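You operate a simulated robot arm through the tools that you are given. There is no shell and no other tool.

Carry out the task below with a simulated robot arm. There is one attempt and no reset: what you move stays moved.

TASK
Hang the red lead on hook one, coat on three, black keys on five; yellow keys in the key tray.

It is judged by the outcome, as a careful person would: the job done as asked, and still so three seconds after it is handed in. It fails if anything else is knocked over, pushed out of place, dropped, spilled or broken.

THE ROBOT
A 7-joint arm with a three-finger gripper on a trunk, on a base that drives. Base frame: it is fixed to the floor where the robot stands at the start and does not move with it; the origin is under the middle of the robot, x ahead of it, y to its left, z up. Units: mm, rad, N and s.
With the tool pointing down near the work surface it reaches from about 100 to 800 mm from the robot's upright axis, wherever it stands. Its first joint turns from -2.897 to 2.897 rad. Places, roughly: black keys [2000, 750, 1000]; blue lead, red lead [2250, 500, 750]; green coat [2250, 500, 500]; green tray (17x20x4 cm) [2000, 700, 900]; hook five [2000, 900, 1200]; hook one [2400, 400, 1200]; hook three [2200, 600, 1200]; inside of the key tray [1900, 900, 900]; yellow keys [2000, 500, 500]. Payload 2.94 kg.
The tool frame sits at the grasp point between the pads (the TCP): z along the fingers, y along the line on which they close. The tips reach 30 mm beyond it. Largest opening 132 mm; the body of the gripper starts 107 mm behind the TCP.
Orientation is that of the tool frame in the base frame, as [roll, pitch, yaw] about the fixed x, y, z axes, in that order (R = Rz(yaw) Ry(pitch) Rx(roll)). With the fingers straight down and closing along the base's y, the tool's x points along the base's -x, its y along +y and its z along -z.

THE INTERFACE
- The arm moves only by the tool jog_arm. Its argument "series" is a list that holds one entry, the list of rows, each a list of 7 numbers: the shift along the base's x, y, z in mm, then the turn, a rotation vector about the base's x, y, z in rad, then the gripper command, from -1 (shut) to 1 (fully open), values between in proportion. In form: [[[dx, dy, dz, ax, ay, az, jaw], ...]]. A call has 1 to 20 rows; each row is the pose to reach, as a shift and turn from the pose commanded when the call began. A row lasts 0.2 s, in which the tool goes at most 50 mm and 0.15 rad; a call with a longer step from one row to the next is refused whole, and so is a gripper value outside its range. A pose out of reach is approached as far as the arm can. The call stops where the force on the tool passes 90 N (or 10 N more than at its start, if that is more) or the arm is blocked; 0.2 s more then pass. Each finger halts on what it meets, pressing with about 39 N; the grip force reading is that of the motor and also rises with nothing between the fingers. The clock runs only during rows and for 0.2 s after the last one: add rows that repeat a pose to give the fingers time. The reply holds the time, the measured pose of the TCP, the force on the tool along the base axes, the opening and the grip force, in the units named above and with some noise, with the torque about the TCP (base axes, N m) and any sound that the robot's microphone picked up.
- Cameras (640 x 400 px; columns grow to the right, rows downward): "scene" is now at [46.5, 185.4, 1750.8]; the picture's right is [-0.17, -0.99, 0.00], its down [-0.67, 0.11, -0.74] and it looks along [0.73, -0.12, -0.68] (base axes); focal length 263 px, centre (320, 200). "wrist" rides on the gripper at [72, 3, -144] in the tool frame; the picture's right is [-0.04, 1.00, 0.00], its down [-0.88, -0.04, -0.48] and it looks along [-0.47, -0.02, 0.88] (tool axes); focal length 256 px, centre (320, 200). There is no depth. A picture from a camera that has moved, and an enlarged one, comes with that camera's place and axes in the base frame and with its lens. The place of the scene camera against the robot may be out by one fixed shift of up to 12 mm in any direction.
- snapshot(camera): a new picture of that camera. The clock stands still meanwhile.
- move_column(by): slides the trunk up (or, below 0, down) by that many mm; the arm and the scene camera ride with it, the base frame stays. It gives what a move gives, with no picture.
- drive_base(legs): drives the robot by 1 to 6 legs, each [ahead, left, turn to the left] in mm, mm and rad, along the robot's own axes; the way and the turn of a leg run together, so that a leg with both is an arc; at most 1500 mm and 3.142 rad a leg. The arm and the cameras ride along, it lands a little off, and it stops where it bumps. It gives what a move gives.
- aim_head(pan, tilt): turns the head with the scene camera to pan (to the left, within 2.496 rad either way) and tilt (down, from -0.506 to 1.204), counted from straight ahead of the robot. It gives what a move gives.
- inspect(camera, box): a new picture of the part [left, top, right, bottom] of that camera's present view, enlarged. The clock stands still meanwhile.
- close_job(): hands the job in; it is judged then, once.

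Places have to be worked out from the pictures, the camera data and where the tool is seen. Open the gripper and draw the arm clear of the work before you hand the job in, unless the task says otherwise.

The tools are called by a JSON object that holds its "fn" and its "kwargs". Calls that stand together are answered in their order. jog_arm: Moves the arm, as the interface text tells. Its arguments: {"type":"object","properties":{"series":{"type":"array","items":{"type":"array","items":{"type":"array","items":{"type":"number"}}}}},"required":["series"]} The other tools are called the same way: move_column (by) slides the trunk up or down; drive_base (legs) drives the base; aim_head (pan, tilt) turns the head that bears the scene camera; snapshot (camera) takes a picture; inspect (camera, box) takes an enlarged picture of a part of a camera's view; close_job () hands the job in.

At the start:

```text
t: 0.0
ee_pos: [496.8, -6.8, 706.9]
orientation: [3.141, 0.0, -3.141]
wrist_force: [-0.3, -0.9, 1.1]
wrist_torque: [0.0, -0.02, 0.0]
width: 132.1
grasp_force: 0.0
trunk travel left (down, up): [-250.0, 290.0]
robot x, y, heading: [-1.1, 1.9, -0.001]
head pan, tilt: [-0.168, 0.742]
```

scene: 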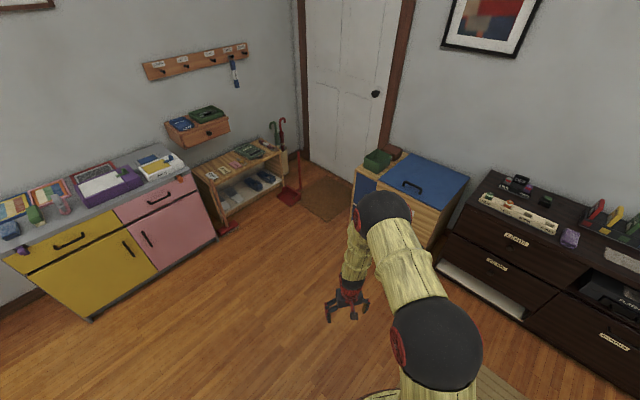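
wrist: 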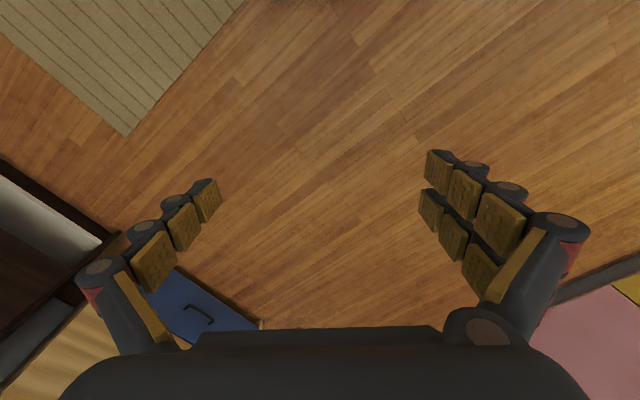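

The rack with hooks, the shelf with trays and the bench are ahead-left. I'll zoom in on those areas first.

{"fn": "inspect", "kwargs": {"camera": "scene", "box": [130, 30, 290, 130]}}

{"fn": "inspect", "kwargs": {"camera": "scene", "box": [160, 100, 320, 240]}}

{"fn": "inspect", "kwargs": {"camera": "scene", "box": [330, 140, 480, 240]}}

```text
4.00 times, centred on (210, 80) of scene
camera zoom: at [46.5, 185.4, 1750.8], right [-0.17, -0.99, 0.0], down [-0.67, 0.11, -0.74], along [0.73, -0.12, -0.68], focal length 1052 px, centre (760, 680)
```

zoom: 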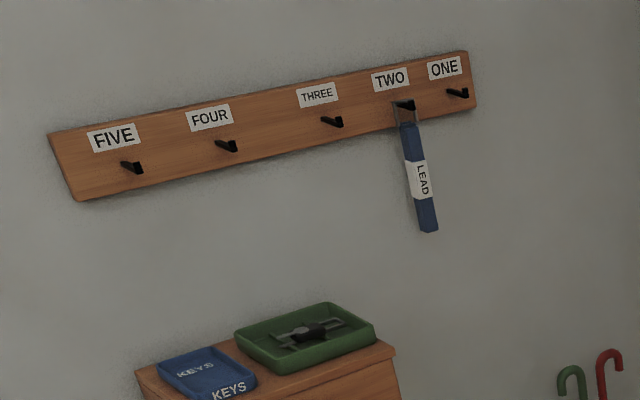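

```text
2.86 times, centred on (240, 170) of scene
camera zoom: at [46.5, 185.4, 1750.8], right [-0.17, -0.99, 0.0], down [-0.67, 0.11, -0.74], along [0.73, -0.12, -0.68], focal length 751 px, centre (549, 286)
```

zoom: 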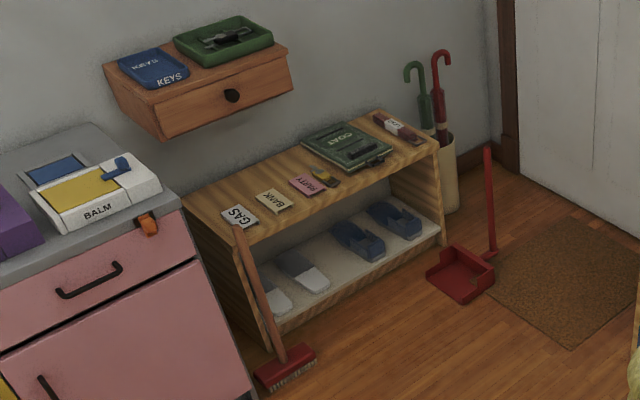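

```text
4.00 times, centred on (405, 190) of scene
camera zoom: at [46.5, 185.4, 1750.8], right [-0.17, -0.99, 0.0], down [-0.67, 0.11, -0.74], along [0.73, -0.12, -0.68], focal length 1052 px, centre (-20, 240)
```

zoom: 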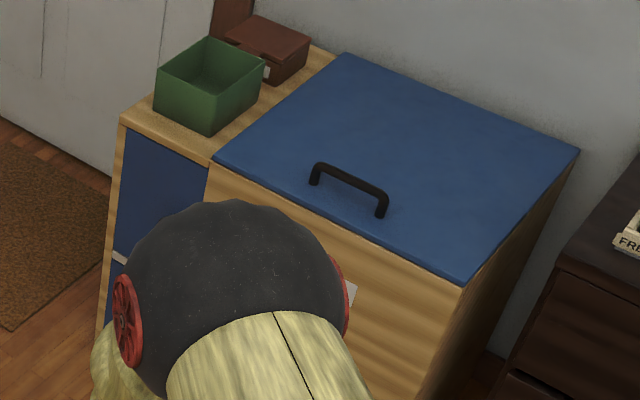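

From the camera rays I put the hook rack along (2035, 889) to (2423, 394) at z≈1200. The wall faces the robot at heading ≈0.665, the bench front is about 275 mm before the hooks with its top at z≈400, and a broom and a dustpan stand before its ends. I'll drive nearer but stay well short of them, turn to the wall and look.

{"fn": "drive_base", "kwargs": {"legs": [[1400, 20, 0], [0, 0, 0.666]]}}

{"fn": "aim_head", "kwargs": {"pan": 0.0, "tilt": 0.6}}

{"fn": "snapshot", "kwargs": {"camera": "scene"}}

{"fn": "snapshot", "kwargs": {"camera": "wrist"}}

```text
t: 8.8
ee_pos: [1790.9, 339.1, 707.1]
orientation: [3.141, 0.001, -2.461]
wrist_force: [-0.1, 0.5, 0.9]
wrist_torque: [-0.01, -0.02, -0.04]
width: 132.0
grasp_force: 0.1
trunk travel left (down, up): [-250.0, 290.0]
robot x, y, heading: [1398.5, 31.6, 0.683]
head pan, tilt: [-0.168, 0.742]
```

```text
t: 9.5
ee_pos: [1789.8, 338.7, 707.3]
orientation: [-3.141, 0.001, -2.46]
wrist_force: [0.0, 0.0, -0.4]
wrist_torque: [-0.03, 0.01, 0.02]
width: 132.0
grasp_force: 0.1
trunk travel left (down, up): [-250.0, 290.0]
robot x, y, heading: [1395.6, 27.1, 0.681]
head pan, tilt: [0.0, 0.6]
```

```text
taken
camera scene: at [1319.3, 224.7, 1762.9], right [0.63, -0.78, 0.0], down [-0.44, -0.36, -0.82], along [0.64, 0.52, -0.57], focal length 263 px, centre (320, 200)
```

scene: 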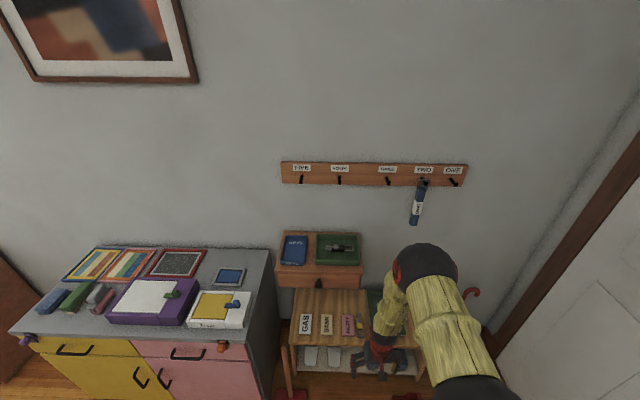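

```text
taken
camera wrist: at [1732.1, 296.6, 849.8], right [-0.6, 0.8, 0.0], down [0.71, 0.52, 0.48], along [0.38, 0.28, -0.88], focal length 256 px, centre (320, 200)
```

wrist: 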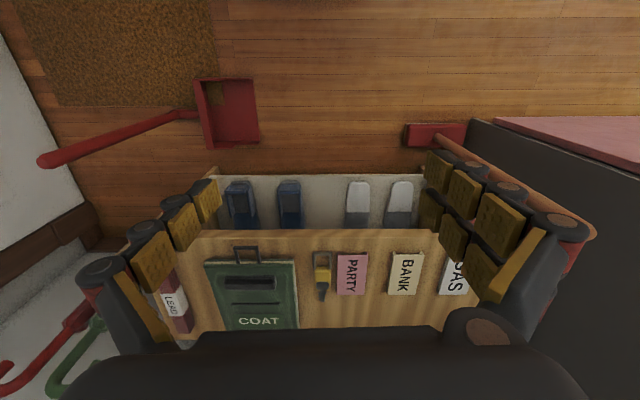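

The wrist camera looks straight onto the bench: lead at one end, then the coat, yellow keys and name cards. I'll zoom in for details.

{"fn": "inspect", "kwargs": {"camera": "wrist", "box": [140, 220, 380, 370]}}

{"fn": "inspect", "kwargs": {"camera": "scene", "box": [260, 140, 480, 280]}}

{"fn": "inspect", "kwargs": {"camera": "wrist", "box": [40, 60, 280, 210]}}

```text
2.67 times, centred on (260, 295) of wrist
camera zoom: at [1732.1, 296.6, 849.8], right [-0.6, 0.8, 0.0], down [0.71, 0.52, 0.48], along [0.38, 0.28, -0.88], focal length 683 px, centre (480, -53)
```

zoom: 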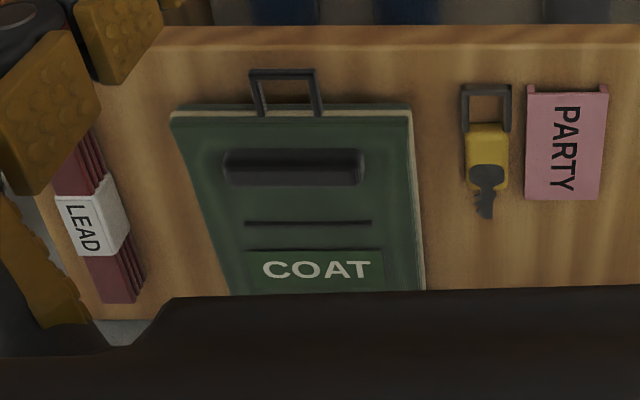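

```text
2.86 times, centred on (370, 210) of scene
camera zoom: at [1319.3, 224.7, 1762.9], right [0.63, -0.78, 0.0], down [-0.44, -0.36, -0.82], along [0.64, 0.52, -0.57], focal length 751 px, centre (177, 171)
```

zoom: 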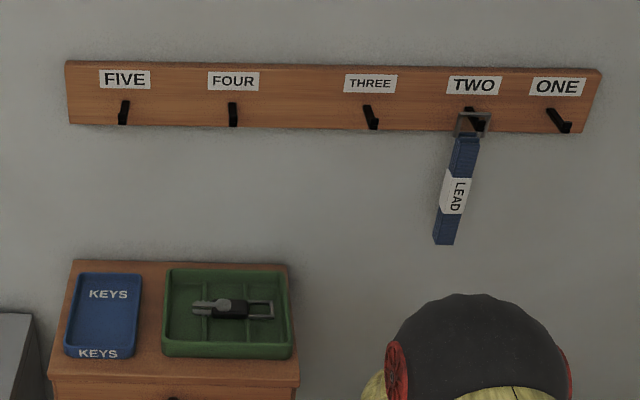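

```text
2.67 times, centred on (160, 135) of wrist
camera zoom: at [1732.1, 296.6, 849.8], right [-0.6, 0.8, 0.0], down [0.71, 0.52, 0.48], along [0.38, 0.28, -0.88], focal length 683 px, centre (747, 373)
```

zoom: 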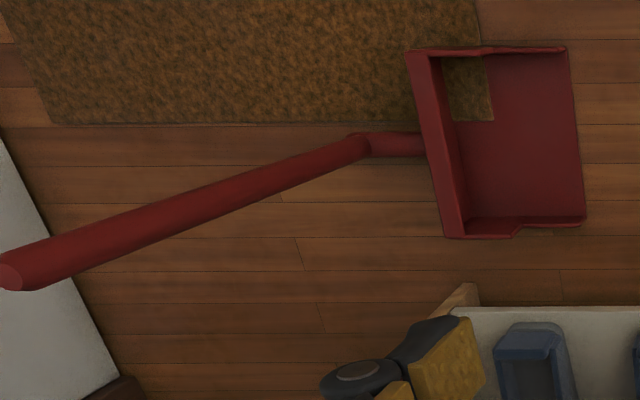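

The coat, keys and leads all have rectangular wire loops, and the loops on the bench point toward me. Before driving nearer I need the size of my base against the broom and dustpan, so I'll look down.

{"fn": "aim_head", "kwargs": {"pan": -0.4, "tilt": 1.2}}

{"fn": "snapshot", "kwargs": {"camera": "scene"}}

{"fn": "aim_head", "kwargs": {"pan": 0.6, "tilt": 1.2}}

{"fn": "snapshot", "kwargs": {"camera": "scene"}}

```text
t: 10.5
ee_pos: [1789.5, 339.4, 708.8]
orientation: [-3.141, -0.001, -2.462]
wrist_force: [-0.6, -0.2, 0.4]
wrist_torque: [0.02, 0.0, -0.04]
width: 131.9
grasp_force: 0.1
trunk travel left (down, up): [-250.0, 290.0]
robot x, y, heading: [1397.3, 32.6, 0.675]
head pan, tilt: [-0.4, 1.201]
```

```text
taken
camera scene: at [1304.4, 184.7, 1718.4], right [0.28, -0.96, 0.0], down [-0.9, -0.26, -0.36], along [0.35, 0.1, -0.93], focal length 263 px, centre (320, 200)
```

scene: 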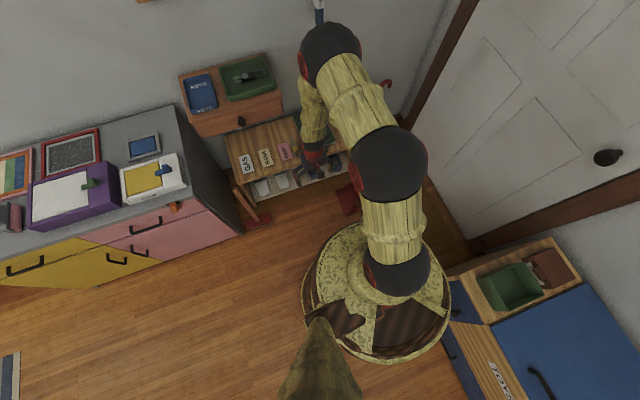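

```text
t: 11.8
ee_pos: [1789.6, 339.3, 705.7]
orientation: [3.141, 0.001, -2.46]
wrist_force: [0.3, 0.3, 0.1]
wrist_torque: [-0.01, -0.01, -0.01]
width: 131.9
grasp_force: 0.1
trunk travel left (down, up): [-250.0, 290.0]
robot x, y, heading: [1401.0, 32.3, 0.681]
head pan, tilt: [0.6, 1.201]
```

```text
taken
camera scene: at [1266.6, 222.7, 1718.3], right [0.96, -0.29, 0.0], down [-0.27, -0.89, -0.36], along [0.1, 0.35, -0.93], focal length 263 px, centre (320, 200)
```

scene: 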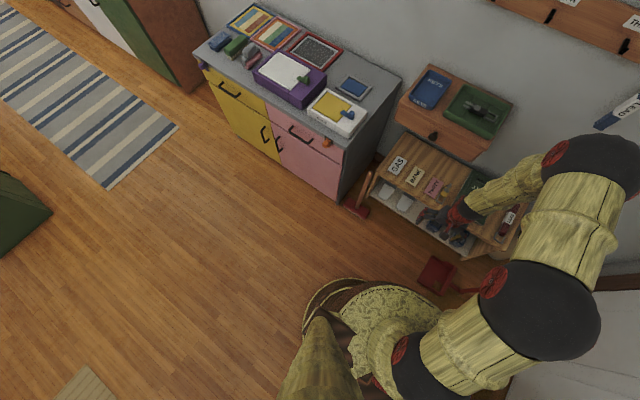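

The base looks roughly 300 mm in radius. Between the dustpan (near corner ≈(1882,166)) and the broom (≈(1735,643)) there is room to stand near (1564,330). The shelf sticks out about 240 mm from the hook line, so I'll draw the arm back first.

{"fn": "jog_arm", "kwargs": {"series": [[[-36, -29, 20, 0, 0, 0, 1], [-72, -58, 40, 0, 0, 0, 1], [-108, -87, 60, 0, 0, 0, 1], [-144, -116, 80, 0, 0, 0, 1], [-160, -130, 100, 0, 0, 0, 1]]]}}

{"fn": "drive_base", "kwargs": {"legs": [[310, 125, -0.02]]}}

{"fn": "aim_head", "kwargs": {"pan": 0.0, "tilt": 0.9}}

{"fn": "snapshot", "kwargs": {"camera": "scene"}}

{"fn": "snapshot", "kwargs": {"camera": "wrist"}}

```text
refused: row 1 steps farther than a row can; nothing moved
```

```text
t: 13.8
ee_pos: [1927.8, 577.2, 700.9]
orientation: [3.141, -0.038, -2.487]
wrist_force: [-2.7, -3.1, -1.7]
wrist_torque: [0.48, -0.44, -0.13]
width: 131.9
grasp_force: 0.1
trunk travel left (down, up): [-250.0, 290.0]
robot x, y, heading: [1548.2, 288.0, 0.662]
head pan, tilt: [0.6, 1.201]
stopped in leg 1: the robot was blocked; the commanded pose is now the measured one
```

```text
t: 14.8
ee_pos: [1927.9, 578.3, 700.0]
orientation: [3.14, -0.037, -2.488]
wrist_force: [-9.8, -4.4, -6.5]
wrist_torque: [0.66, -1.08, -0.1]
width: 132.2
grasp_force: 0.0
trunk travel left (down, up): [-250.0, 290.0]
robot x, y, heading: [1549.1, 292.9, 0.664]
head pan, tilt: [0.0, 0.901]
```

```text
taken
camera scene: at [1460.2, 477.4, 1738.1], right [0.62, -0.79, 0.0], down [-0.62, -0.48, -0.62], along [0.49, 0.38, -0.78], focal length 263 px, centre (320, 200)
```

scene: 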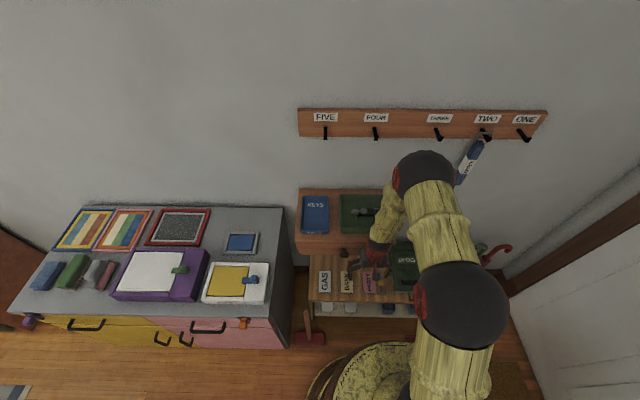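

```text
taken
camera wrist: at [1873.1, 539.9, 846.1], right [-0.57, 0.82, 0.0], down [0.73, 0.51, 0.44], along [0.36, 0.25, -0.9], focal length 256 px, centre (320, 200)
```

wrist: 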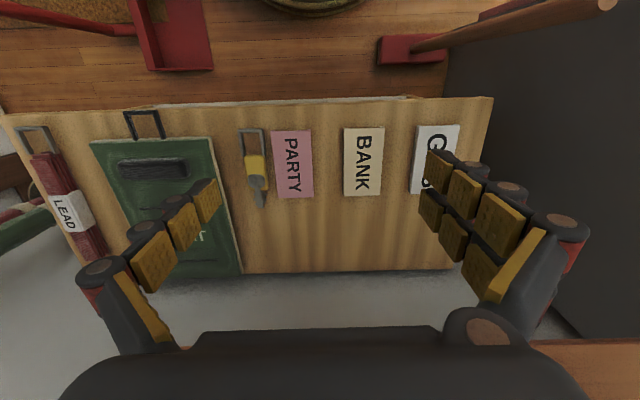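

My retraction was refused (first step just over 50 mm), so the drive ran with the arm out and the gripper touched the shelf front, with a force of about 10 N. Nothing looks displaced. I'll draw the arm straight back now and then check the shelf.

{"fn": "jog_arm", "kwargs": {"series": [[[-10, -8, 0, 0, 0, 0, 1], [-35, -27, 0, 0, 0, 0, 1], [-70, -55, 0, 0, 0, 0, 1], [-105, -82, 0, 0, 0, 0, 1], [-140, -110, 0, 0, 0, 0, 1], [-160, -125, 0, 0, 0, 0, 1]]]}}

```text
t: 16.2
ee_pos: [1769.4, 452.7, 700.8]
orientation: [3.141, -0.035, -2.489]
wrist_force: [0.2, -0.3, -1.0]
wrist_torque: [0.02, 0.02, -0.02]
width: 132.2
grasp_force: 0.1
trunk travel left (down, up): [-250.0, 290.0]
robot x, y, heading: [1546.4, 288.8, 0.665]
head pan, tilt: [0.0, 0.901]
```

The arm is free. I'll inspect the shelf and trays for any disturbance.

{"fn": "inspect", "kwargs": {"camera": "scene", "box": [280, 90, 560, 265]}}

{"fn": "snapshot", "kwargs": {"camera": "wrist"}}

{"fn": "inspect", "kwargs": {"camera": "scene", "box": [280, 180, 560, 355]}}

```text
2.29 times, centred on (420, 178) of scene
camera zoom: at [1460.5, 477.3, 1738.2], right [0.61, -0.79, 0.0], down [-0.62, -0.48, -0.62], along [0.49, 0.38, -0.78], focal length 601 px, centre (91, 251)
```

zoom: 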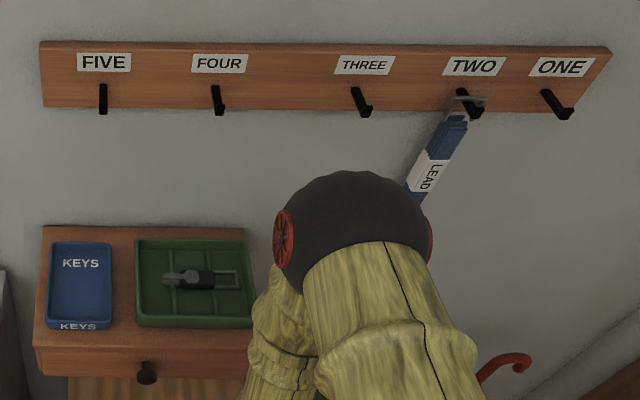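

```text
taken
camera wrist: at [1714.2, 415.1, 846.1], right [-0.57, 0.82, 0.0], down [0.73, 0.51, 0.44], along [0.36, 0.25, -0.9], focal length 256 px, centre (320, 200)
```

wrist: 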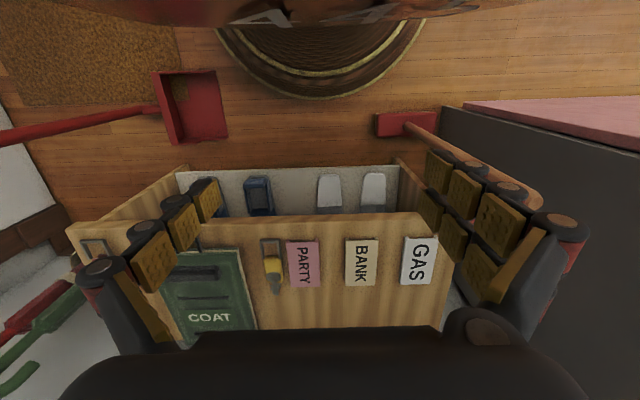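

```text
2.29 times, centred on (420, 268) of scene
camera zoom: at [1460.5, 477.3, 1738.2], right [0.61, -0.79, 0.0], down [-0.62, -0.48, -0.62], along [0.49, 0.38, -0.78], focal length 601 px, centre (91, 46)
```

zoom: 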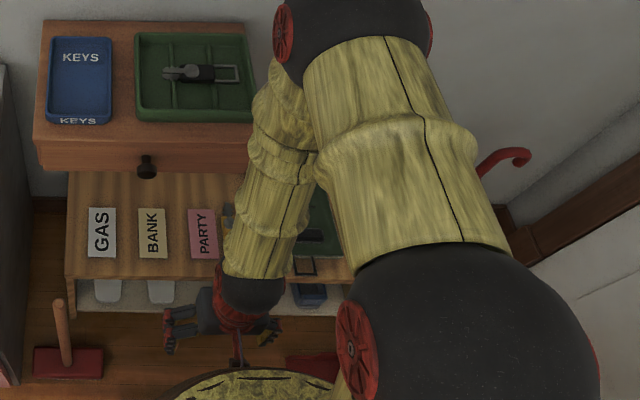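

Everything is in place; the bump left no mark. The base edge measures about 273 mm from the centre with about 220 mm to the bench, and the arm is retracted, so I'll go 60 mm further ahead.

{"fn": "drive_base", "kwargs": {"legs": [[60, 0, 0]]}}

```text
t: 17.1
ee_pos: [1817.7, 491.5, 699.7]
orientation: [3.142, -0.034, -2.489]
wrist_force: [0.6, 0.0, 0.8]
wrist_torque: [-0.03, 0.0, -0.01]
width: 132.1
grasp_force: 0.1
trunk travel left (down, up): [-250.0, 290.0]
robot x, y, heading: [1593.5, 328.2, 0.662]
head pan, tilt: [0.0, 0.901]
```

I need tighter geometry of the shelf and rack, and want to be sure the shelf wasn't skewed by the touch. I'll zoom in from here.

{"fn": "inspect", "kwargs": {"camera": "scene", "box": [280, 160, 420, 250]}}

{"fn": "inspect", "kwargs": {"camera": "scene", "box": [280, 60, 440, 160]}}

{"fn": "inspect", "kwargs": {"camera": "scene", "box": [420, 60, 580, 160]}}

```text
4.44 times, centred on (350, 205) of scene
camera zoom: at [1509.3, 515.4, 1738.1], right [0.61, -0.79, 0.0], down [-0.62, -0.48, -0.62], along [0.49, 0.38, -0.78], focal length 1169 px, centre (187, 178)
```

zoom: 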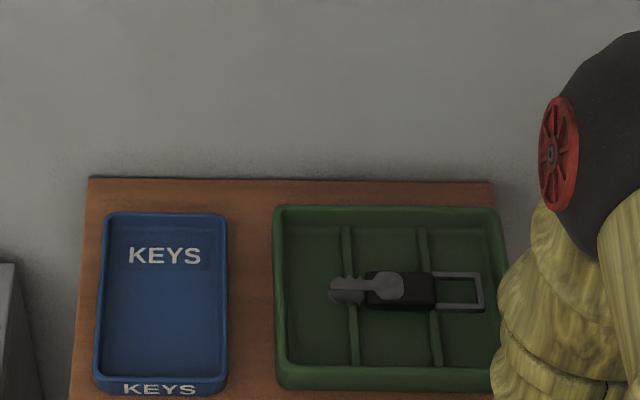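

```text
4.00 times, centred on (360, 110) of scene
camera zoom: at [1509.3, 515.4, 1738.1], right [0.61, -0.79, 0.0], down [-0.62, -0.48, -0.62], along [0.49, 0.38, -0.78], focal length 1052 px, centre (160, 560)
```

zoom: 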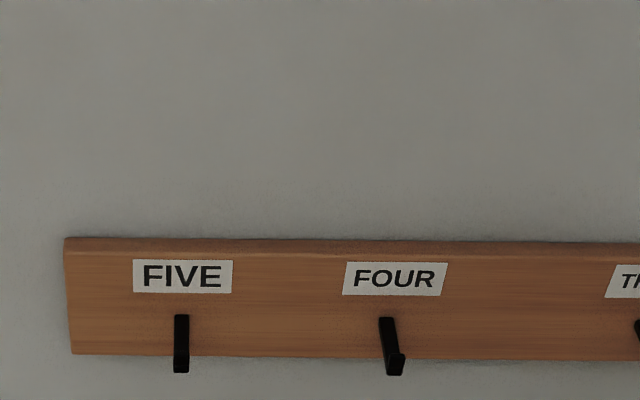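

```text
4.00 times, centred on (500, 110) of scene
camera zoom: at [1509.3, 515.4, 1738.1], right [0.61, -0.79, 0.0], down [-0.62, -0.48, -0.62], along [0.49, 0.38, -0.78], focal length 1052 px, centre (-400, 560)
```

zoom: 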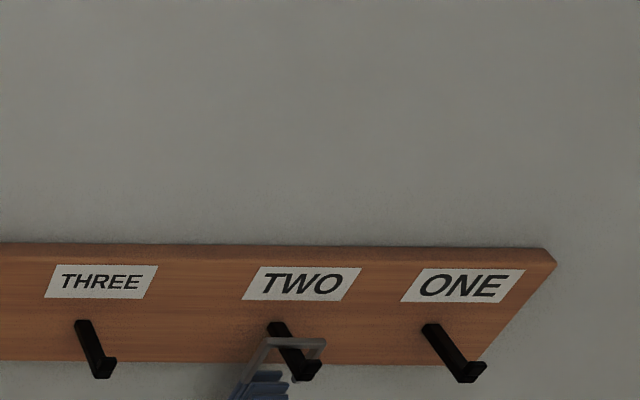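

The shelf is square with the rack, so nothing has moved; the wall heading works out as ≈0.645. Next I'll level the tool and move the wrist camera over the yellow keys.

{"fn": "jog_arm", "kwargs": {"series": [[[30, -10, -10, 0.0206, -0.027, -0.008, 1], [60, -20, -20, 0.0206, -0.027, -0.008, 1], [90, -30, -40, 0.0206, -0.027, -0.008, 1], [116, -41, -50, 0.0206, -0.027, -0.008, 1], [116, -41, -50, 0.0206, -0.027, -0.008, 1]]]}}

{"fn": "snapshot", "kwargs": {"camera": "wrist"}}

```text
t: 18.3
ee_pos: [1933.6, 448.8, 650.6]
orientation: [3.141, -0.001, -2.497]
wrist_force: [0.4, -0.5, -0.4]
wrist_torque: [0.01, 0.01, 0.0]
width: 132.1
grasp_force: 0.1
trunk travel left (down, up): [-250.0, 290.0]
robot x, y, heading: [1594.8, 327.7, 0.658]
head pan, tilt: [0.0, 0.901]
```

```text
taken
camera wrist: at [1875.3, 408.7, 794.0], right [-0.57, 0.82, 0.0], down [0.73, 0.5, 0.47], along [0.39, 0.27, -0.88], focal length 256 px, centre (320, 200)
```

wrist: 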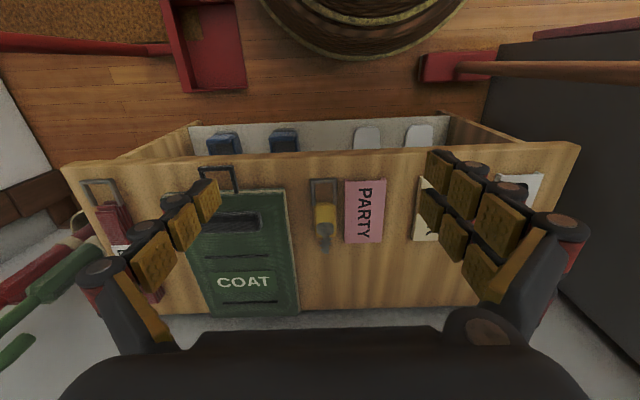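

The keys sit at about n=479, r=105 from the robot, between the coat and the PARTY card. I'll zoom in on them to choose the jaw opening.

{"fn": "inspect", "kwargs": {"camera": "wrist", "box": [260, 160, 420, 260]}}

{"fn": "inspect", "kwargs": {"camera": "wrist", "box": [60, 150, 300, 320]}}

```text
4.00 times, centred on (340, 210) of wrist
camera zoom: at [1875.3, 408.7, 794.0], right [-0.57, 0.82, 0.0], down [0.73, 0.5, 0.47], along [0.39, 0.27, -0.88], focal length 1024 px, centre (240, 160)
```

zoom: 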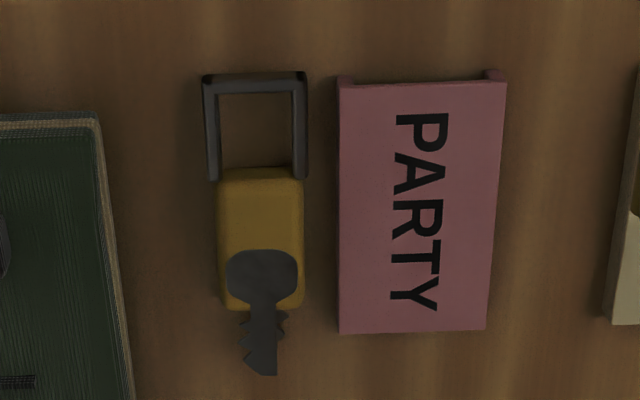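

```text
2.35 times, centred on (180, 235) of wrist
camera zoom: at [1875.3, 408.7, 794.0], right [-0.57, 0.82, 0.0], down [0.73, 0.5, 0.47], along [0.39, 0.27, -0.88], focal length 602 px, centre (649, 118)
```

zoom: 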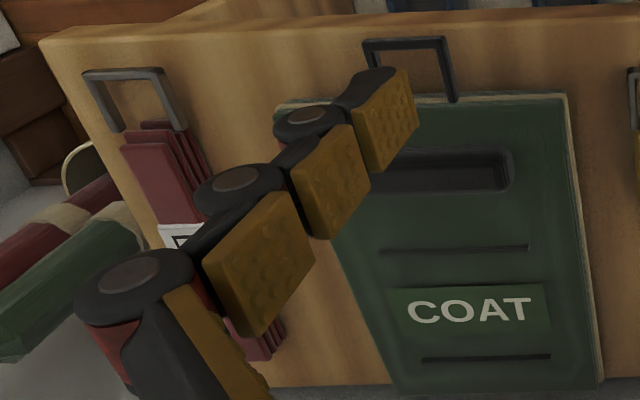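

The yellow block is ~33 mm wide and the card's edge is ~29 mm from its centre, so I'll use a 46 mm opening and keep the fingertips above the thin card. First I'll go down in front of the shelf line to check.

{"fn": "jog_arm", "kwargs": {"series": [[[8, 6, -40, 0, 0, 0, 0.3], [16, 12, -80, 0, 0, 0, 0], [24, 18, -115, 0, 0, 0, -0.3], [29, 22, -140, 0, 0, 0, -0.3], [29, 22, -140, 0, 0, 0, -0.3], [29, 22, -140, 0, 0, 0, -0.3], [29, 22, -140, 0, 0, 0, -0.3]]]}}

{"fn": "snapshot", "kwargs": {"camera": "wrist"}}

{"fn": "snapshot", "kwargs": {"camera": "scene"}}

```text
t: 19.9
ee_pos: [1963.2, 471.4, 510.7]
orientation: [-3.141, -0.001, -2.495]
wrist_force: [-0.6, 0.2, -1.2]
wrist_torque: [-0.02, 0.03, -0.01]
width: 46.3
grasp_force: 0.1
trunk travel left (down, up): [-250.0, 290.0]
robot x, y, heading: [1598.0, 323.9, 0.661]
head pan, tilt: [0.0, 0.901]
```

```text
taken
camera wrist: at [1904.0, 431.3, 653.3], right [-0.57, 0.82, 0.0], down [0.73, 0.5, 0.47], along [0.39, 0.27, -0.88], focal length 256 px, centre (320, 200)
```

wrist: 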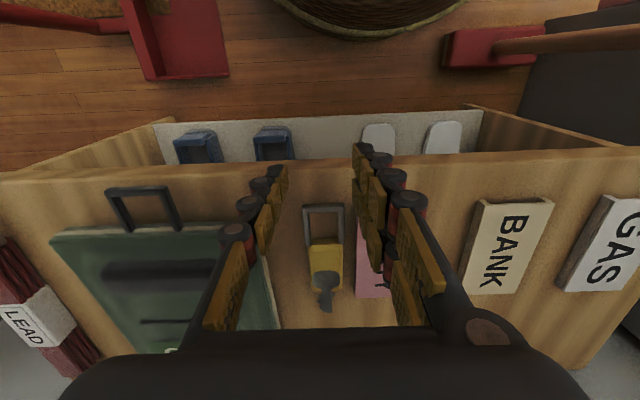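

```text
taken
camera scene: at [1509.0, 515.0, 1738.2], right [0.61, -0.79, 0.0], down [-0.62, -0.48, -0.62], along [0.49, 0.38, -0.78], focal length 263 px, centre (320, 200)
```

scene: 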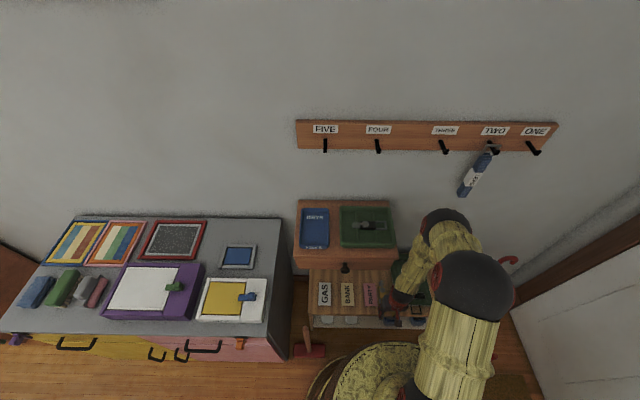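

The cards look thicker than I thought. I'll zoom in between the fingers.

{"fn": "inspect", "kwargs": {"camera": "wrist", "box": [260, 180, 420, 320]}}

{"fn": "inspect", "kwargs": {"camera": "wrist", "box": [0, 160, 280, 360]}}

```text
2.86 times, centred on (340, 250) of wrist
camera zoom: at [1904.0, 431.3, 653.3], right [-0.57, 0.82, 0.0], down [0.73, 0.5, 0.47], along [0.39, 0.27, -0.88], focal length 731 px, centre (263, 57)
```

zoom: 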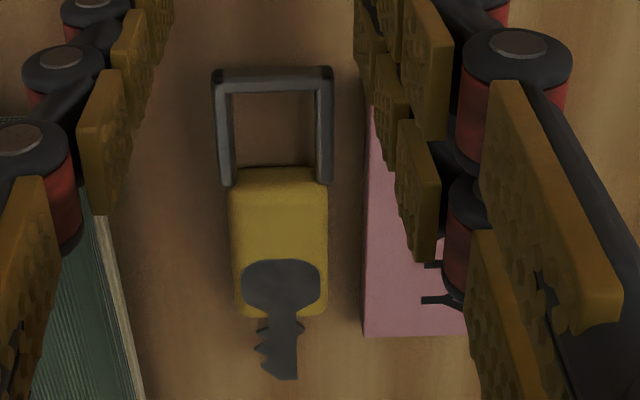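

```text
2.00 times, centred on (140, 260) of wrist
camera zoom: at [1904.0, 431.3, 653.3], right [-0.57, 0.82, 0.0], down [0.73, 0.5, 0.47], along [0.39, 0.27, -0.88], focal length 512 px, centre (680, 80)
```

zoom: 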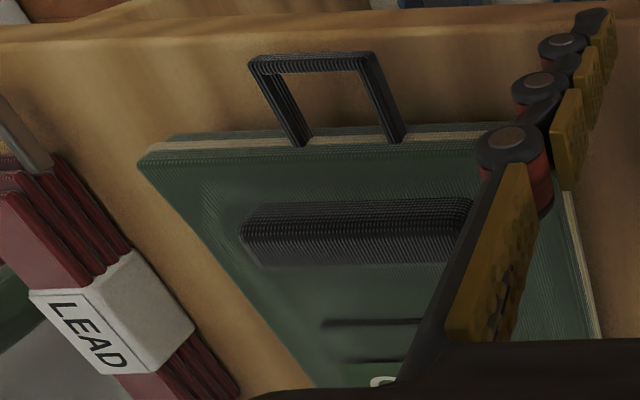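

The fingers barely fit between the keys and the card (about 12 mm gap). Gripping the coat-side leg of the loop, with one finger inside the loop, leaves better room. I'll move over it with a 24 mm opening.

{"fn": "jog_arm", "kwargs": {"series": [[[13, 5, 2, 0, 0, 0, -0.45], [26, 10, 2, 0, 0, 0, -0.636], [39, 15, 2, 0, 0, 0, -0.636], [51.6, 20, 2, 0, 0, 0, -0.636], [51.6, 20, 2, 0, 0, 0, -0.636]]]}}

{"fn": "inspect", "kwargs": {"camera": "wrist", "box": [240, 150, 400, 290]}}

```text
t: 21.1
ee_pos: [2016.0, 492.6, 512.7]
orientation: [3.141, 0.0, -2.497]
wrist_force: [-0.1, -0.1, -0.5]
wrist_torque: [0.03, -0.04, -0.02]
width: 23.9
grasp_force: 0.0
trunk travel left (down, up): [-250.0, 290.0]
robot x, y, heading: [1593.1, 327.9, 0.66]
head pan, tilt: [0.0, 0.901]
```

```text
2.86 times, centred on (320, 220) of wrist
camera zoom: at [1955.9, 451.8, 655.5], right [-0.57, 0.82, 0.0], down [0.73, 0.5, 0.47], along [0.39, 0.27, -0.88], focal length 731 px, centre (320, 143)
```

zoom: 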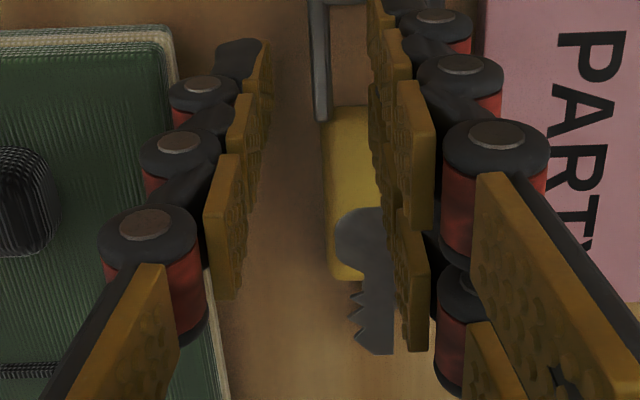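

The loop's leg is centred between the fingers, with the block end about 20 mm beyond the tool point. I'll go down carefully to z≈487.

{"fn": "jog_arm", "kwargs": {"series": [[[0, 0, -10, 0, 0, 0, -0.636], [0, 0, -18, 0, 0, 0, -0.636], [0, 0, -22, 0, 0, 0, -0.636], [0, 0, -25, 0, 0, 0, -0.636]]]}}

{"fn": "inspect", "kwargs": {"camera": "wrist", "box": [240, 130, 400, 270]}}

```text
t: 22.1
ee_pos: [2014.7, 491.1, 486.3]
orientation: [3.142, -0.001, -2.497]
wrist_force: [-0.6, 0.9, 5.2]
wrist_torque: [0.05, 0.11, 0.01]
width: 23.8
grasp_force: 0.2
trunk travel left (down, up): [-250.0, 290.0]
robot x, y, heading: [1596.6, 329.3, 0.66]
head pan, tilt: [0.0, 0.901]
```

```text
2.86 times, centred on (320, 200) of wrist
camera zoom: at [1955.5, 451.8, 630.3], right [-0.57, 0.82, 0.0], down [0.73, 0.5, 0.48], along [0.39, 0.27, -0.88], focal length 731 px, centre (320, 200)
```

zoom: 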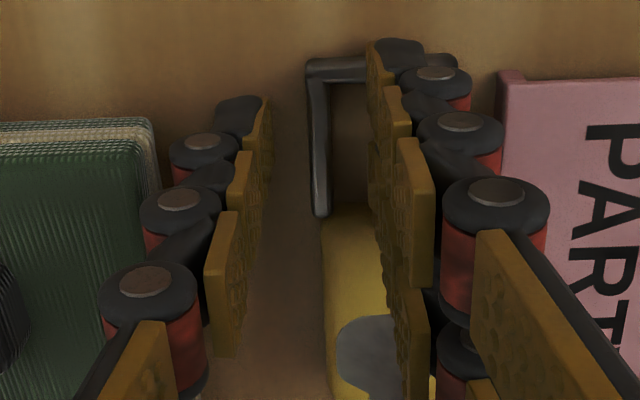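

The grip view shows the hand has one prong on one side and two (about ±16 mm) on the other. The 5 N comes from one of the paired prongs resting on the loop's front bar. I'll back up, turn the tool 90° and instead pinch the front bar, with the single prong inside the loop.

{"fn": "jog_arm", "kwargs": {"series": [[[0, 0, 15, 0, 0, 0, -0.636], [0, 0, 40, 0, 0, 0, -0.636], [-10, 1, 50, 0, 0, 0.14, -0.636], [-24, 3, 50, 0, 0, 0.28, -0.636], [-24, 3, 50, 0, 0, 0.42, -0.636], [-24, 3, 50, 0, 0, 0.56, -0.636], [-24, 3, 50, 0, 0, 0.7, -0.636], [-24, 3, 50, 0, 0, 0.84, -0.636], [-24, 3, 50, 0, 0, 0.98, -0.636], [-24, 3, 50, 0, 0, 1.12, -0.636], [-24, 3, 50, 0, 0, 1.26, -0.636], [-24, 3, 50, 0, 0, 1.4, -0.636], [-24, 3, 50, 0, 0, 1.5, -0.636], [-24, 3, 50, 0, 0, 1.571, -0.636], [-24, 3, 50, 0, 0, 1.571, -0.636]]]}}

{"fn": "snapshot", "kwargs": {"camera": "wrist"}}

```text
t: 25.3
ee_pos: [1990.5, 493.5, 537.7]
orientation: [-3.141, -0.002, -0.924]
wrist_force: [0.1, 0.3, 0.1]
wrist_torque: [0.01, -0.02, 0.03]
width: 24.1
grasp_force: 0.0
trunk travel left (down, up): [-250.0, 290.0]
robot x, y, heading: [1595.1, 327.8, 0.663]
head pan, tilt: [0.0, 0.901]
```

```text
taken
camera wrist: at [2031.5, 435.9, 680.3], right [-0.82, -0.57, 0.0], down [-0.5, 0.72, 0.47], along [-0.27, 0.39, -0.88], focal length 256 px, centre (320, 200)
```

wrist: 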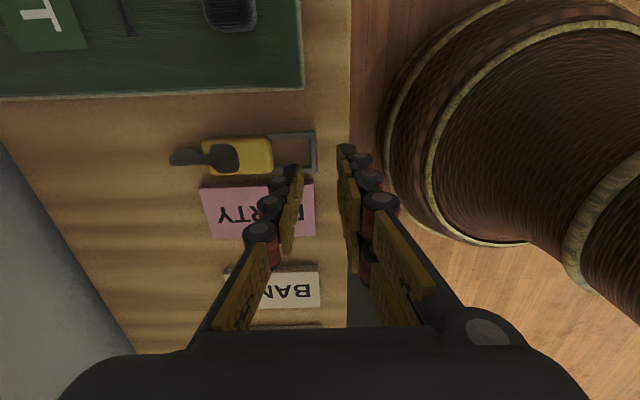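

I'm turned with the single prong (left in view) on the wall side. I'll zoom to align with the loop's front bar.

{"fn": "inspect", "kwargs": {"camera": "wrist", "box": [240, 110, 400, 210]}}

```text
4.00 times, centred on (320, 160) of wrist
camera zoom: at [2031.5, 435.9, 680.3], right [-0.82, -0.57, 0.0], down [-0.5, 0.72, 0.47], along [-0.27, 0.39, -0.88], focal length 1024 px, centre (320, 360)
```

zoom: 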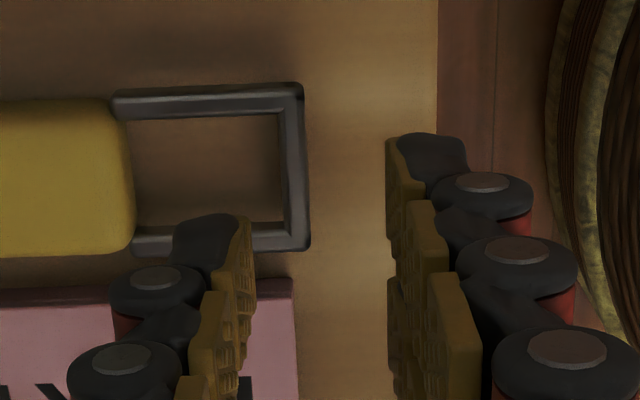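

The bar is about 5 mm off in n and 3.5 mm in r from the tool centre. I'll shift slightly and go down to tip height ≈458.

{"fn": "jog_arm", "kwargs": {"series": [[[3.7, -1.6, -10, 0, 0, 0, -0.636], [3.7, -1.6, -25, 0, 0, 0, -0.636], [3.7, -1.6, -35, 0, 0, 0, -0.636], [3.7, -1.6, -42, 0, 0, 0, -0.636], [3.7, -1.6, -48, 0, 0, 0, -0.636], [3.7, -1.6, -48, 0, 0, 0, -0.636]]]}}

{"fn": "inspect", "kwargs": {"camera": "wrist", "box": [240, 90, 400, 190]}}

```text
t: 26.7
ee_pos: [1993.8, 492.6, 489.9]
orientation: [-3.14, 0.0, -0.925]
wrist_force: [-0.5, -0.5, 0.1]
wrist_torque: [-0.01, 0.0, 0.02]
width: 23.9
grasp_force: 0.1
trunk travel left (down, up): [-250.0, 290.0]
robot x, y, heading: [1594.6, 329.4, 0.659]
head pan, tilt: [0.0, 0.901]
```

```text
4.00 times, centred on (320, 140) of wrist
camera zoom: at [2035.2, 434.4, 632.3], right [-0.82, -0.57, 0.0], down [-0.5, 0.73, 0.47], along [-0.27, 0.39, -0.88], focal length 1024 px, centre (320, 440)
```

zoom: 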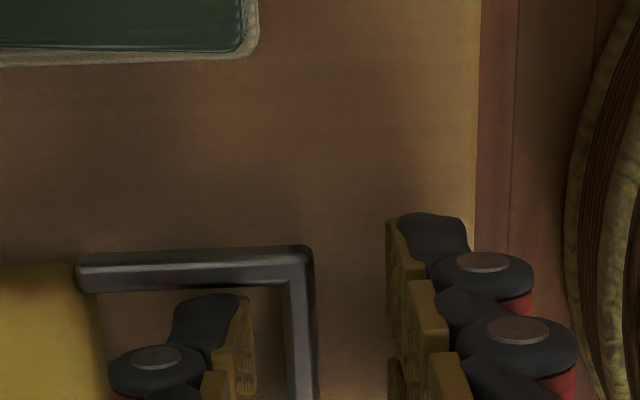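

The single prong is inside the loop with no contact force. I'll close on the bar.

{"fn": "jog_arm", "kwargs": {"series": [[[0, 0, 0, 0, 0, 0, -0.8], [0, 0, 0, 0, 0, 0, -1], [0, 0, 0, 0, 0, 0, -1], [0, 0, 0, 0, 0, 0, -1], [0, 0, 0, 0, 0, 0, -1]]]}}

{"fn": "inspect", "kwargs": {"camera": "wrist", "box": [240, 90, 400, 190]}}

```text
t: 27.9
ee_pos: [1993.6, 493.5, 489.8]
orientation: [-3.142, -0.003, -0.925]
wrist_force: [-0.2, 0.7, -0.7]
wrist_torque: [-0.01, 0.0, 0.0]
width: 0.0
grasp_force: 28.5
trunk travel left (down, up): [-250.0, 290.0]
robot x, y, heading: [1596.9, 324.0, 0.66]
head pan, tilt: [0.0, 0.901]
```

```text
4.00 times, centred on (320, 140) of wrist
camera zoom: at [2035.1, 434.3, 632.4], right [-0.82, -0.57, 0.0], down [-0.5, 0.73, 0.47], along [-0.27, 0.39, -0.88], focal length 1024 px, centre (320, 440)
```

zoom: 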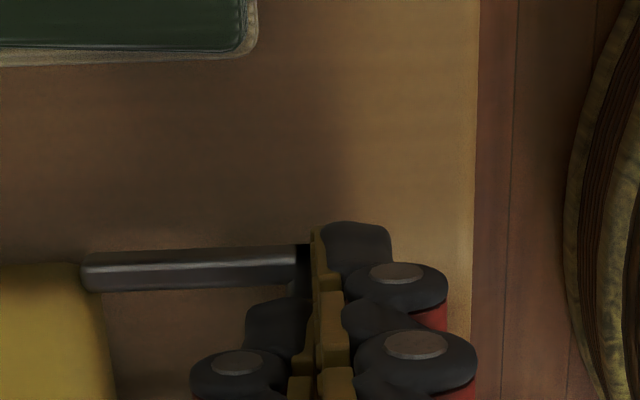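

Width reads 0, so the tips closed above the bar; its top must be near z≈456, about 10 mm lower than I judged. Recomputed at that height, the loop centre is 5.5 mm toward −r. I'll open, shift and go lower.

{"fn": "jog_arm", "kwargs": {"series": [[[0, 0, 6, 0, 0, 0, -0.8], [-3.3, 4.4, 8, 0, 0, 0, -0.636], [-3.3, 4.4, 8, 0, 0, 0, -0.636], [-3.3, 4.4, 0, 0, 0, 0, -0.636], [-3.3, 4.4, -5, 0, 0, 0, -0.636], [-3.3, 4.4, -9, 0, 0, 0, -0.636], [-3.3, 4.4, -9, 0, 0, 0, -0.636]]]}}

{"fn": "inspect", "kwargs": {"camera": "wrist", "box": [240, 90, 400, 190]}}

```text
t: 29.5
ee_pos: [1991.2, 497.4, 479.3]
orientation: [-3.141, -0.003, -0.925]
wrist_force: [0.3, 0.2, 0.0]
wrist_torque: [-0.04, 0.0, -0.01]
width: 23.8
grasp_force: 0.0
trunk travel left (down, up): [-250.0, 290.0]
robot x, y, heading: [1593.7, 323.7, 0.66]
head pan, tilt: [0.0, 0.901]
```

```text
4.00 times, centred on (320, 140) of wrist
camera zoom: at [2032.3, 438.6, 623.6], right [-0.82, -0.57, 0.0], down [-0.5, 0.73, 0.47], along [-0.27, 0.39, -0.88], focal length 1024 px, centre (320, 440)
```

zoom: 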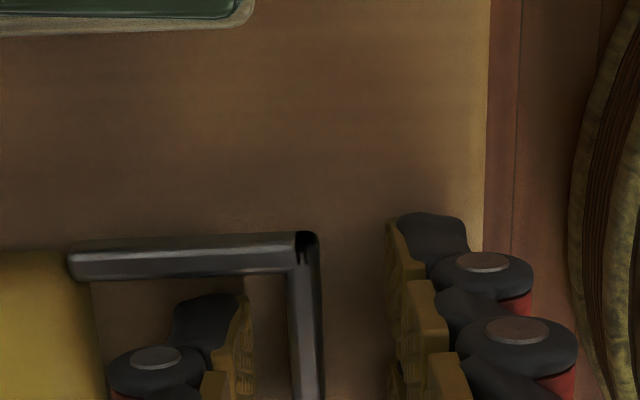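

No contact yet with tips at ≈449. I'll go 3 mm lower and close.

{"fn": "jog_arm", "kwargs": {"series": [[[0, 0, -3, 0, 0, 0, -0.636], [0, 0, -3, 0, 0, 0, -0.8], [0, 0, -3, 0, 0, 0, -1], [0, 0, -3, 0, 0, 0, -1], [0, 0, -3, 0, 0, 0, -1], [0, 0, -3, 0, 0, 0, -1]]]}}

{"fn": "inspect", "kwargs": {"camera": "wrist", "box": [240, 90, 400, 190]}}

```text
t: 30.9
ee_pos: [1989.9, 498.6, 477.6]
orientation: [3.14, -0.002, -0.924]
wrist_force: [-1.0, 0.2, -0.1]
wrist_torque: [-0.03, 0.03, -0.01]
width: 6.2
grasp_force: 33.7
trunk travel left (down, up): [-250.0, 290.0]
robot x, y, heading: [1593.7, 327.1, 0.658]
head pan, tilt: [0.0, 0.901]
```

```text
4.00 times, centred on (320, 140) of wrist
camera zoom: at [2031.9, 438.6, 620.3], right [-0.82, -0.57, 0.0], down [-0.5, 0.73, 0.47], along [-0.27, 0.39, -0.88], focal length 1024 px, centre (320, 440)
```

zoom: 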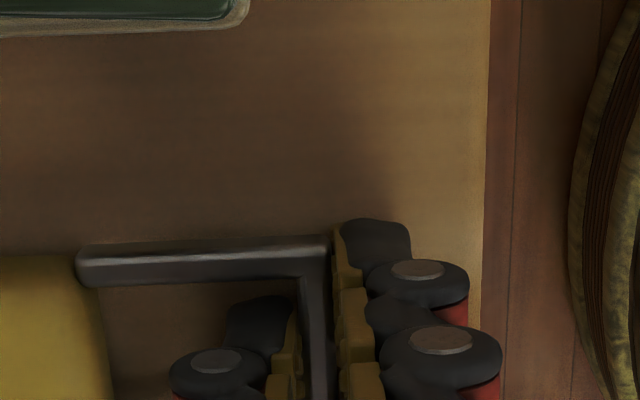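

The bar is gripped (6.2 mm wide, 34 N). I'll lift gently and check how the keys hang.

{"fn": "jog_arm", "kwargs": {"series": [[[0, 0, 8, 0, 0, 0, -1], [0, 0, 20, 0, 0, 0, -1], [0, 0, 40, 0, 0, 0, -1], [0, 0, 60, 0, 0, 0, -1], [-20, -15, 70, 0, 0, 0, -1], [-50, -38, 80, 0, 0, 0, -1], [-80, -60, 90, 0, 0, 0, -1]]]}}

{"fn": "snapshot", "kwargs": {"camera": "wrist"}}

```text
t: 32.5
ee_pos: [1910.5, 437.0, 568.9]
orientation: [3.14, 0.0, -0.926]
wrist_force: [0.3, 0.3, -0.2]
wrist_torque: [-0.05, 0.04, -0.01]
width: 6.2
grasp_force: 33.6
trunk travel left (down, up): [-250.0, 290.0]
robot x, y, heading: [1593.0, 328.9, 0.655]
head pan, tilt: [0.0, 0.901]
```

```text
taken
camera wrist: at [1952.3, 377.9, 710.7], right [-0.82, -0.57, 0.0], down [-0.5, 0.73, 0.48], along [-0.27, 0.39, -0.88], focal length 256 px, centre (320, 200)
```

wrist: 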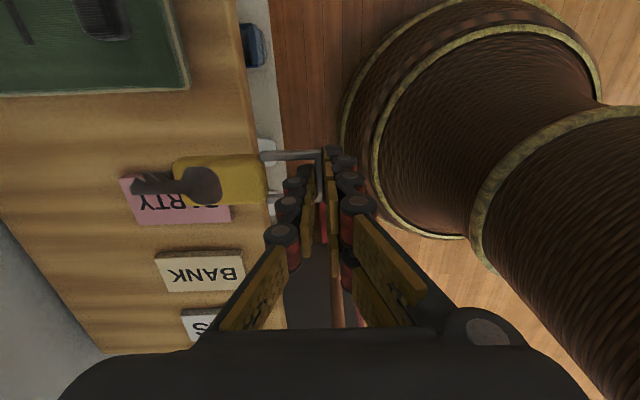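

The keys are held level. I'll raise straight up clear of the shelf, then swing left to in front of the blue key tray.

{"fn": "jog_arm", "kwargs": {"series": [[[-8, -6, 45, 0, 0, 0, -1], [-16, -12, 92, 0, 0, 0, -1], [-16, -12, 140, 0, 0, 0, -1], [-16, -12, 188, 0, 0, 0, -1], [-16, -12, 236, 0, 0, 0, -1], [-16, -12, 284, 0, 0, 0, -1], [-16, -12, 332, 0, 0, 0, -1], [-16, -12, 380, 0, 0, 0, -1], [-16, -12, 428, 0, 0, 0, -1], [-16, -12, 450, 0, 0, 0, -1], [-44, 26, 450, 0, 0, 0, -1], [-72, 64, 450, 0, 0, 0, -1], [-100, 102, 450, 0, 0, 0, -1], [-128, 140, 450, 0, 0, 0, -1], [-156, 178, 450, 0, 0, 0, -1], [-184, 216, 450, 0, 0, 0, -1], [-215, 252, 450, 0, 0, 0, -1]]]}}

{"fn": "snapshot", "kwargs": {"camera": "scene"}}

{"fn": "snapshot", "kwargs": {"camera": "wrist"}}

```text
t: 36.1
ee_pos: [1695.2, 689.3, 1018.8]
orientation: [3.139, -0.001, -0.926]
wrist_force: [-0.3, -1.1, -0.4]
wrist_torque: [-0.01, 0.02, -0.03]
width: 6.0
grasp_force: 33.9
out of reach, approached as far as the arm can: row 7
trunk travel left (down, up): [-250.0, 290.0]
robot x, y, heading: [1596.7, 330.4, 0.659]
head pan, tilt: [0.0, 0.901]
```

```text
taken
camera scene: at [1508.4, 515.7, 1738.0], right [0.61, -0.79, 0.0], down [-0.62, -0.48, -0.62], along [0.49, 0.38, -0.78], focal length 263 px, centre (320, 200)
```

scene: 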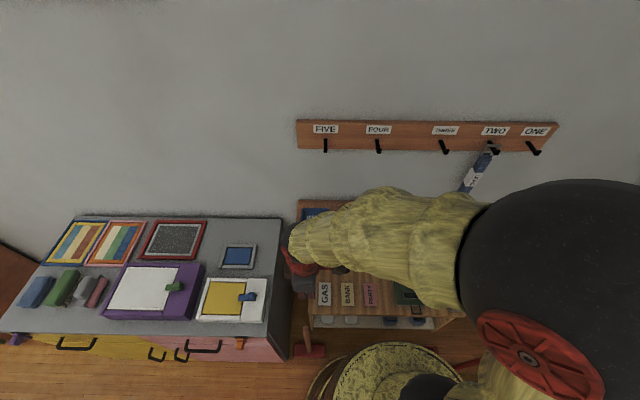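

```text
taken
camera wrist: at [1735.8, 632.0, 1160.5], right [-0.82, -0.57, 0.0], down [-0.5, 0.73, 0.47], along [-0.27, 0.39, -0.88], focal length 256 px, centre (320, 200)
```

wrist: 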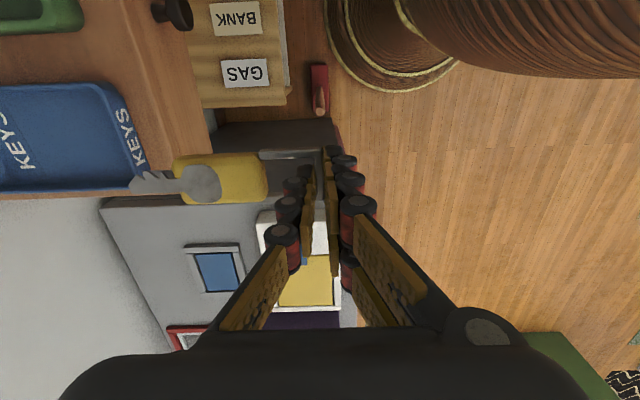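

The keys hang level in front of the blue tray. I'll zoom the wrist view to place the tray precisely.

{"fn": "inspect", "kwargs": {"camera": "wrist", "box": [0, 40, 320, 240]}}

{"fn": "inspect", "kwargs": {"camera": "scene", "box": [270, 180, 430, 310]}}

```text
2.00 times, centred on (160, 140) of wrist
camera zoom: at [1735.8, 632.0, 1160.5], right [-0.82, -0.57, 0.0], down [-0.5, 0.73, 0.47], along [-0.27, 0.39, -0.88], focal length 512 px, centre (640, 320)
```

zoom: 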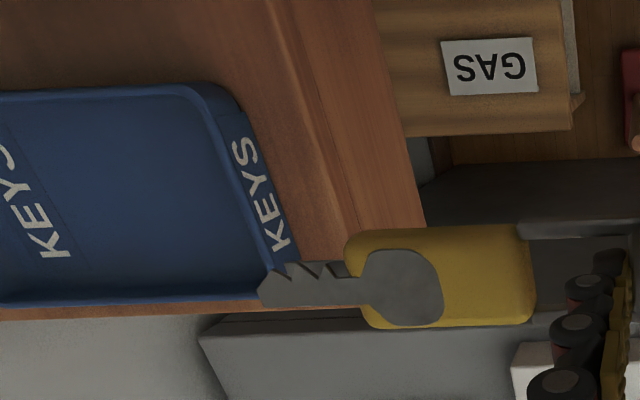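

```text
3.08 times, centred on (350, 245) of scene
camera zoom: at [1508.4, 515.7, 1738.0], right [0.61, -0.79, 0.0], down [-0.62, -0.48, -0.62], along [0.49, 0.38, -0.78], focal length 809 px, centre (228, 62)
```

zoom: 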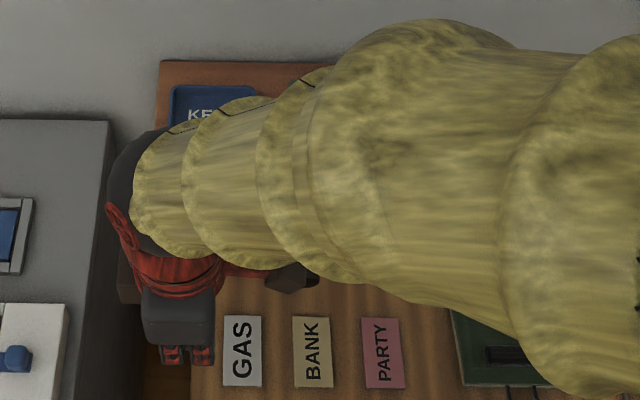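

The tray's rim spans about n 500–663, r −272…−166 at z≈905, and the keys (≈138 mm long) fit lengthwise. I'll carry them forward above the tray.

{"fn": "jog_arm", "kwargs": {"series": [[[36, 25, 0, 0, 0, 0, -1], [72, 51, 0, 0, 0, 0, -1], [108, 76, 0, 0, 0, 0, -1], [144, 102, 0, 0, 0, 0, -1], [181, 128, 0, 0, 0, 0, -1], [181, 128, -30, 0, 0, 0, -1], [181, 128, -55, 0, 0, 0, -1], [181, 128, -55, 0, 0, 0, -1]]]}}

{"fn": "snapshot", "kwargs": {"camera": "wrist"}}

{"fn": "inspect", "kwargs": {"camera": "scene", "box": [270, 120, 430, 250]}}

```text
t: 37.9
ee_pos: [1876.8, 817.5, 962.2]
orientation: [3.141, -0.003, -0.926]
wrist_force: [0.1, -0.3, 0.0]
wrist_torque: [0.01, 0.04, 0.01]
width: 6.1
grasp_force: 33.6
trunk travel left (down, up): [-250.0, 290.0]
robot x, y, heading: [1595.7, 324.3, 0.658]
head pan, tilt: [0.0, 0.901]
```

```text
taken
camera wrist: at [1918.1, 758.7, 1105.2], right [-0.82, -0.57, 0.0], down [-0.5, 0.73, 0.47], along [-0.27, 0.39, -0.88], focal length 256 px, centre (320, 200)
```

wrist: 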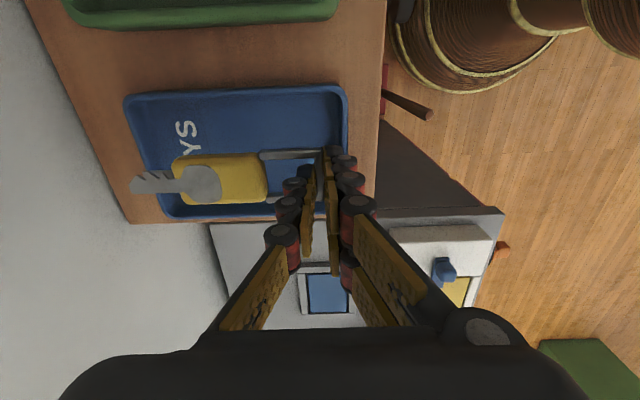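

```text
3.08 times, centred on (350, 185) of scene
camera zoom: at [1509.1, 515.5, 1738.1], right [0.61, -0.79, 0.0], down [-0.62, -0.48, -0.62], along [0.49, 0.38, -0.78], focal length 809 px, centre (228, 246)
```

zoom: 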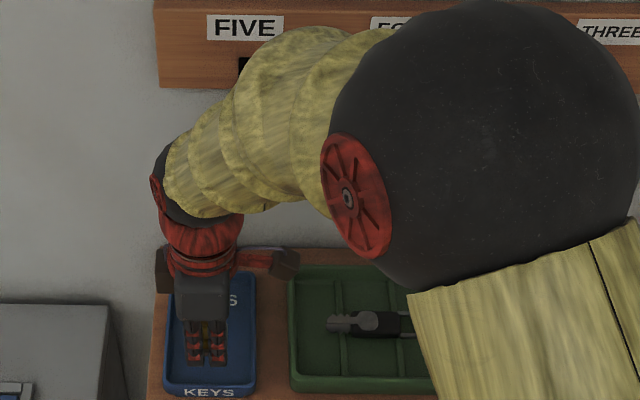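

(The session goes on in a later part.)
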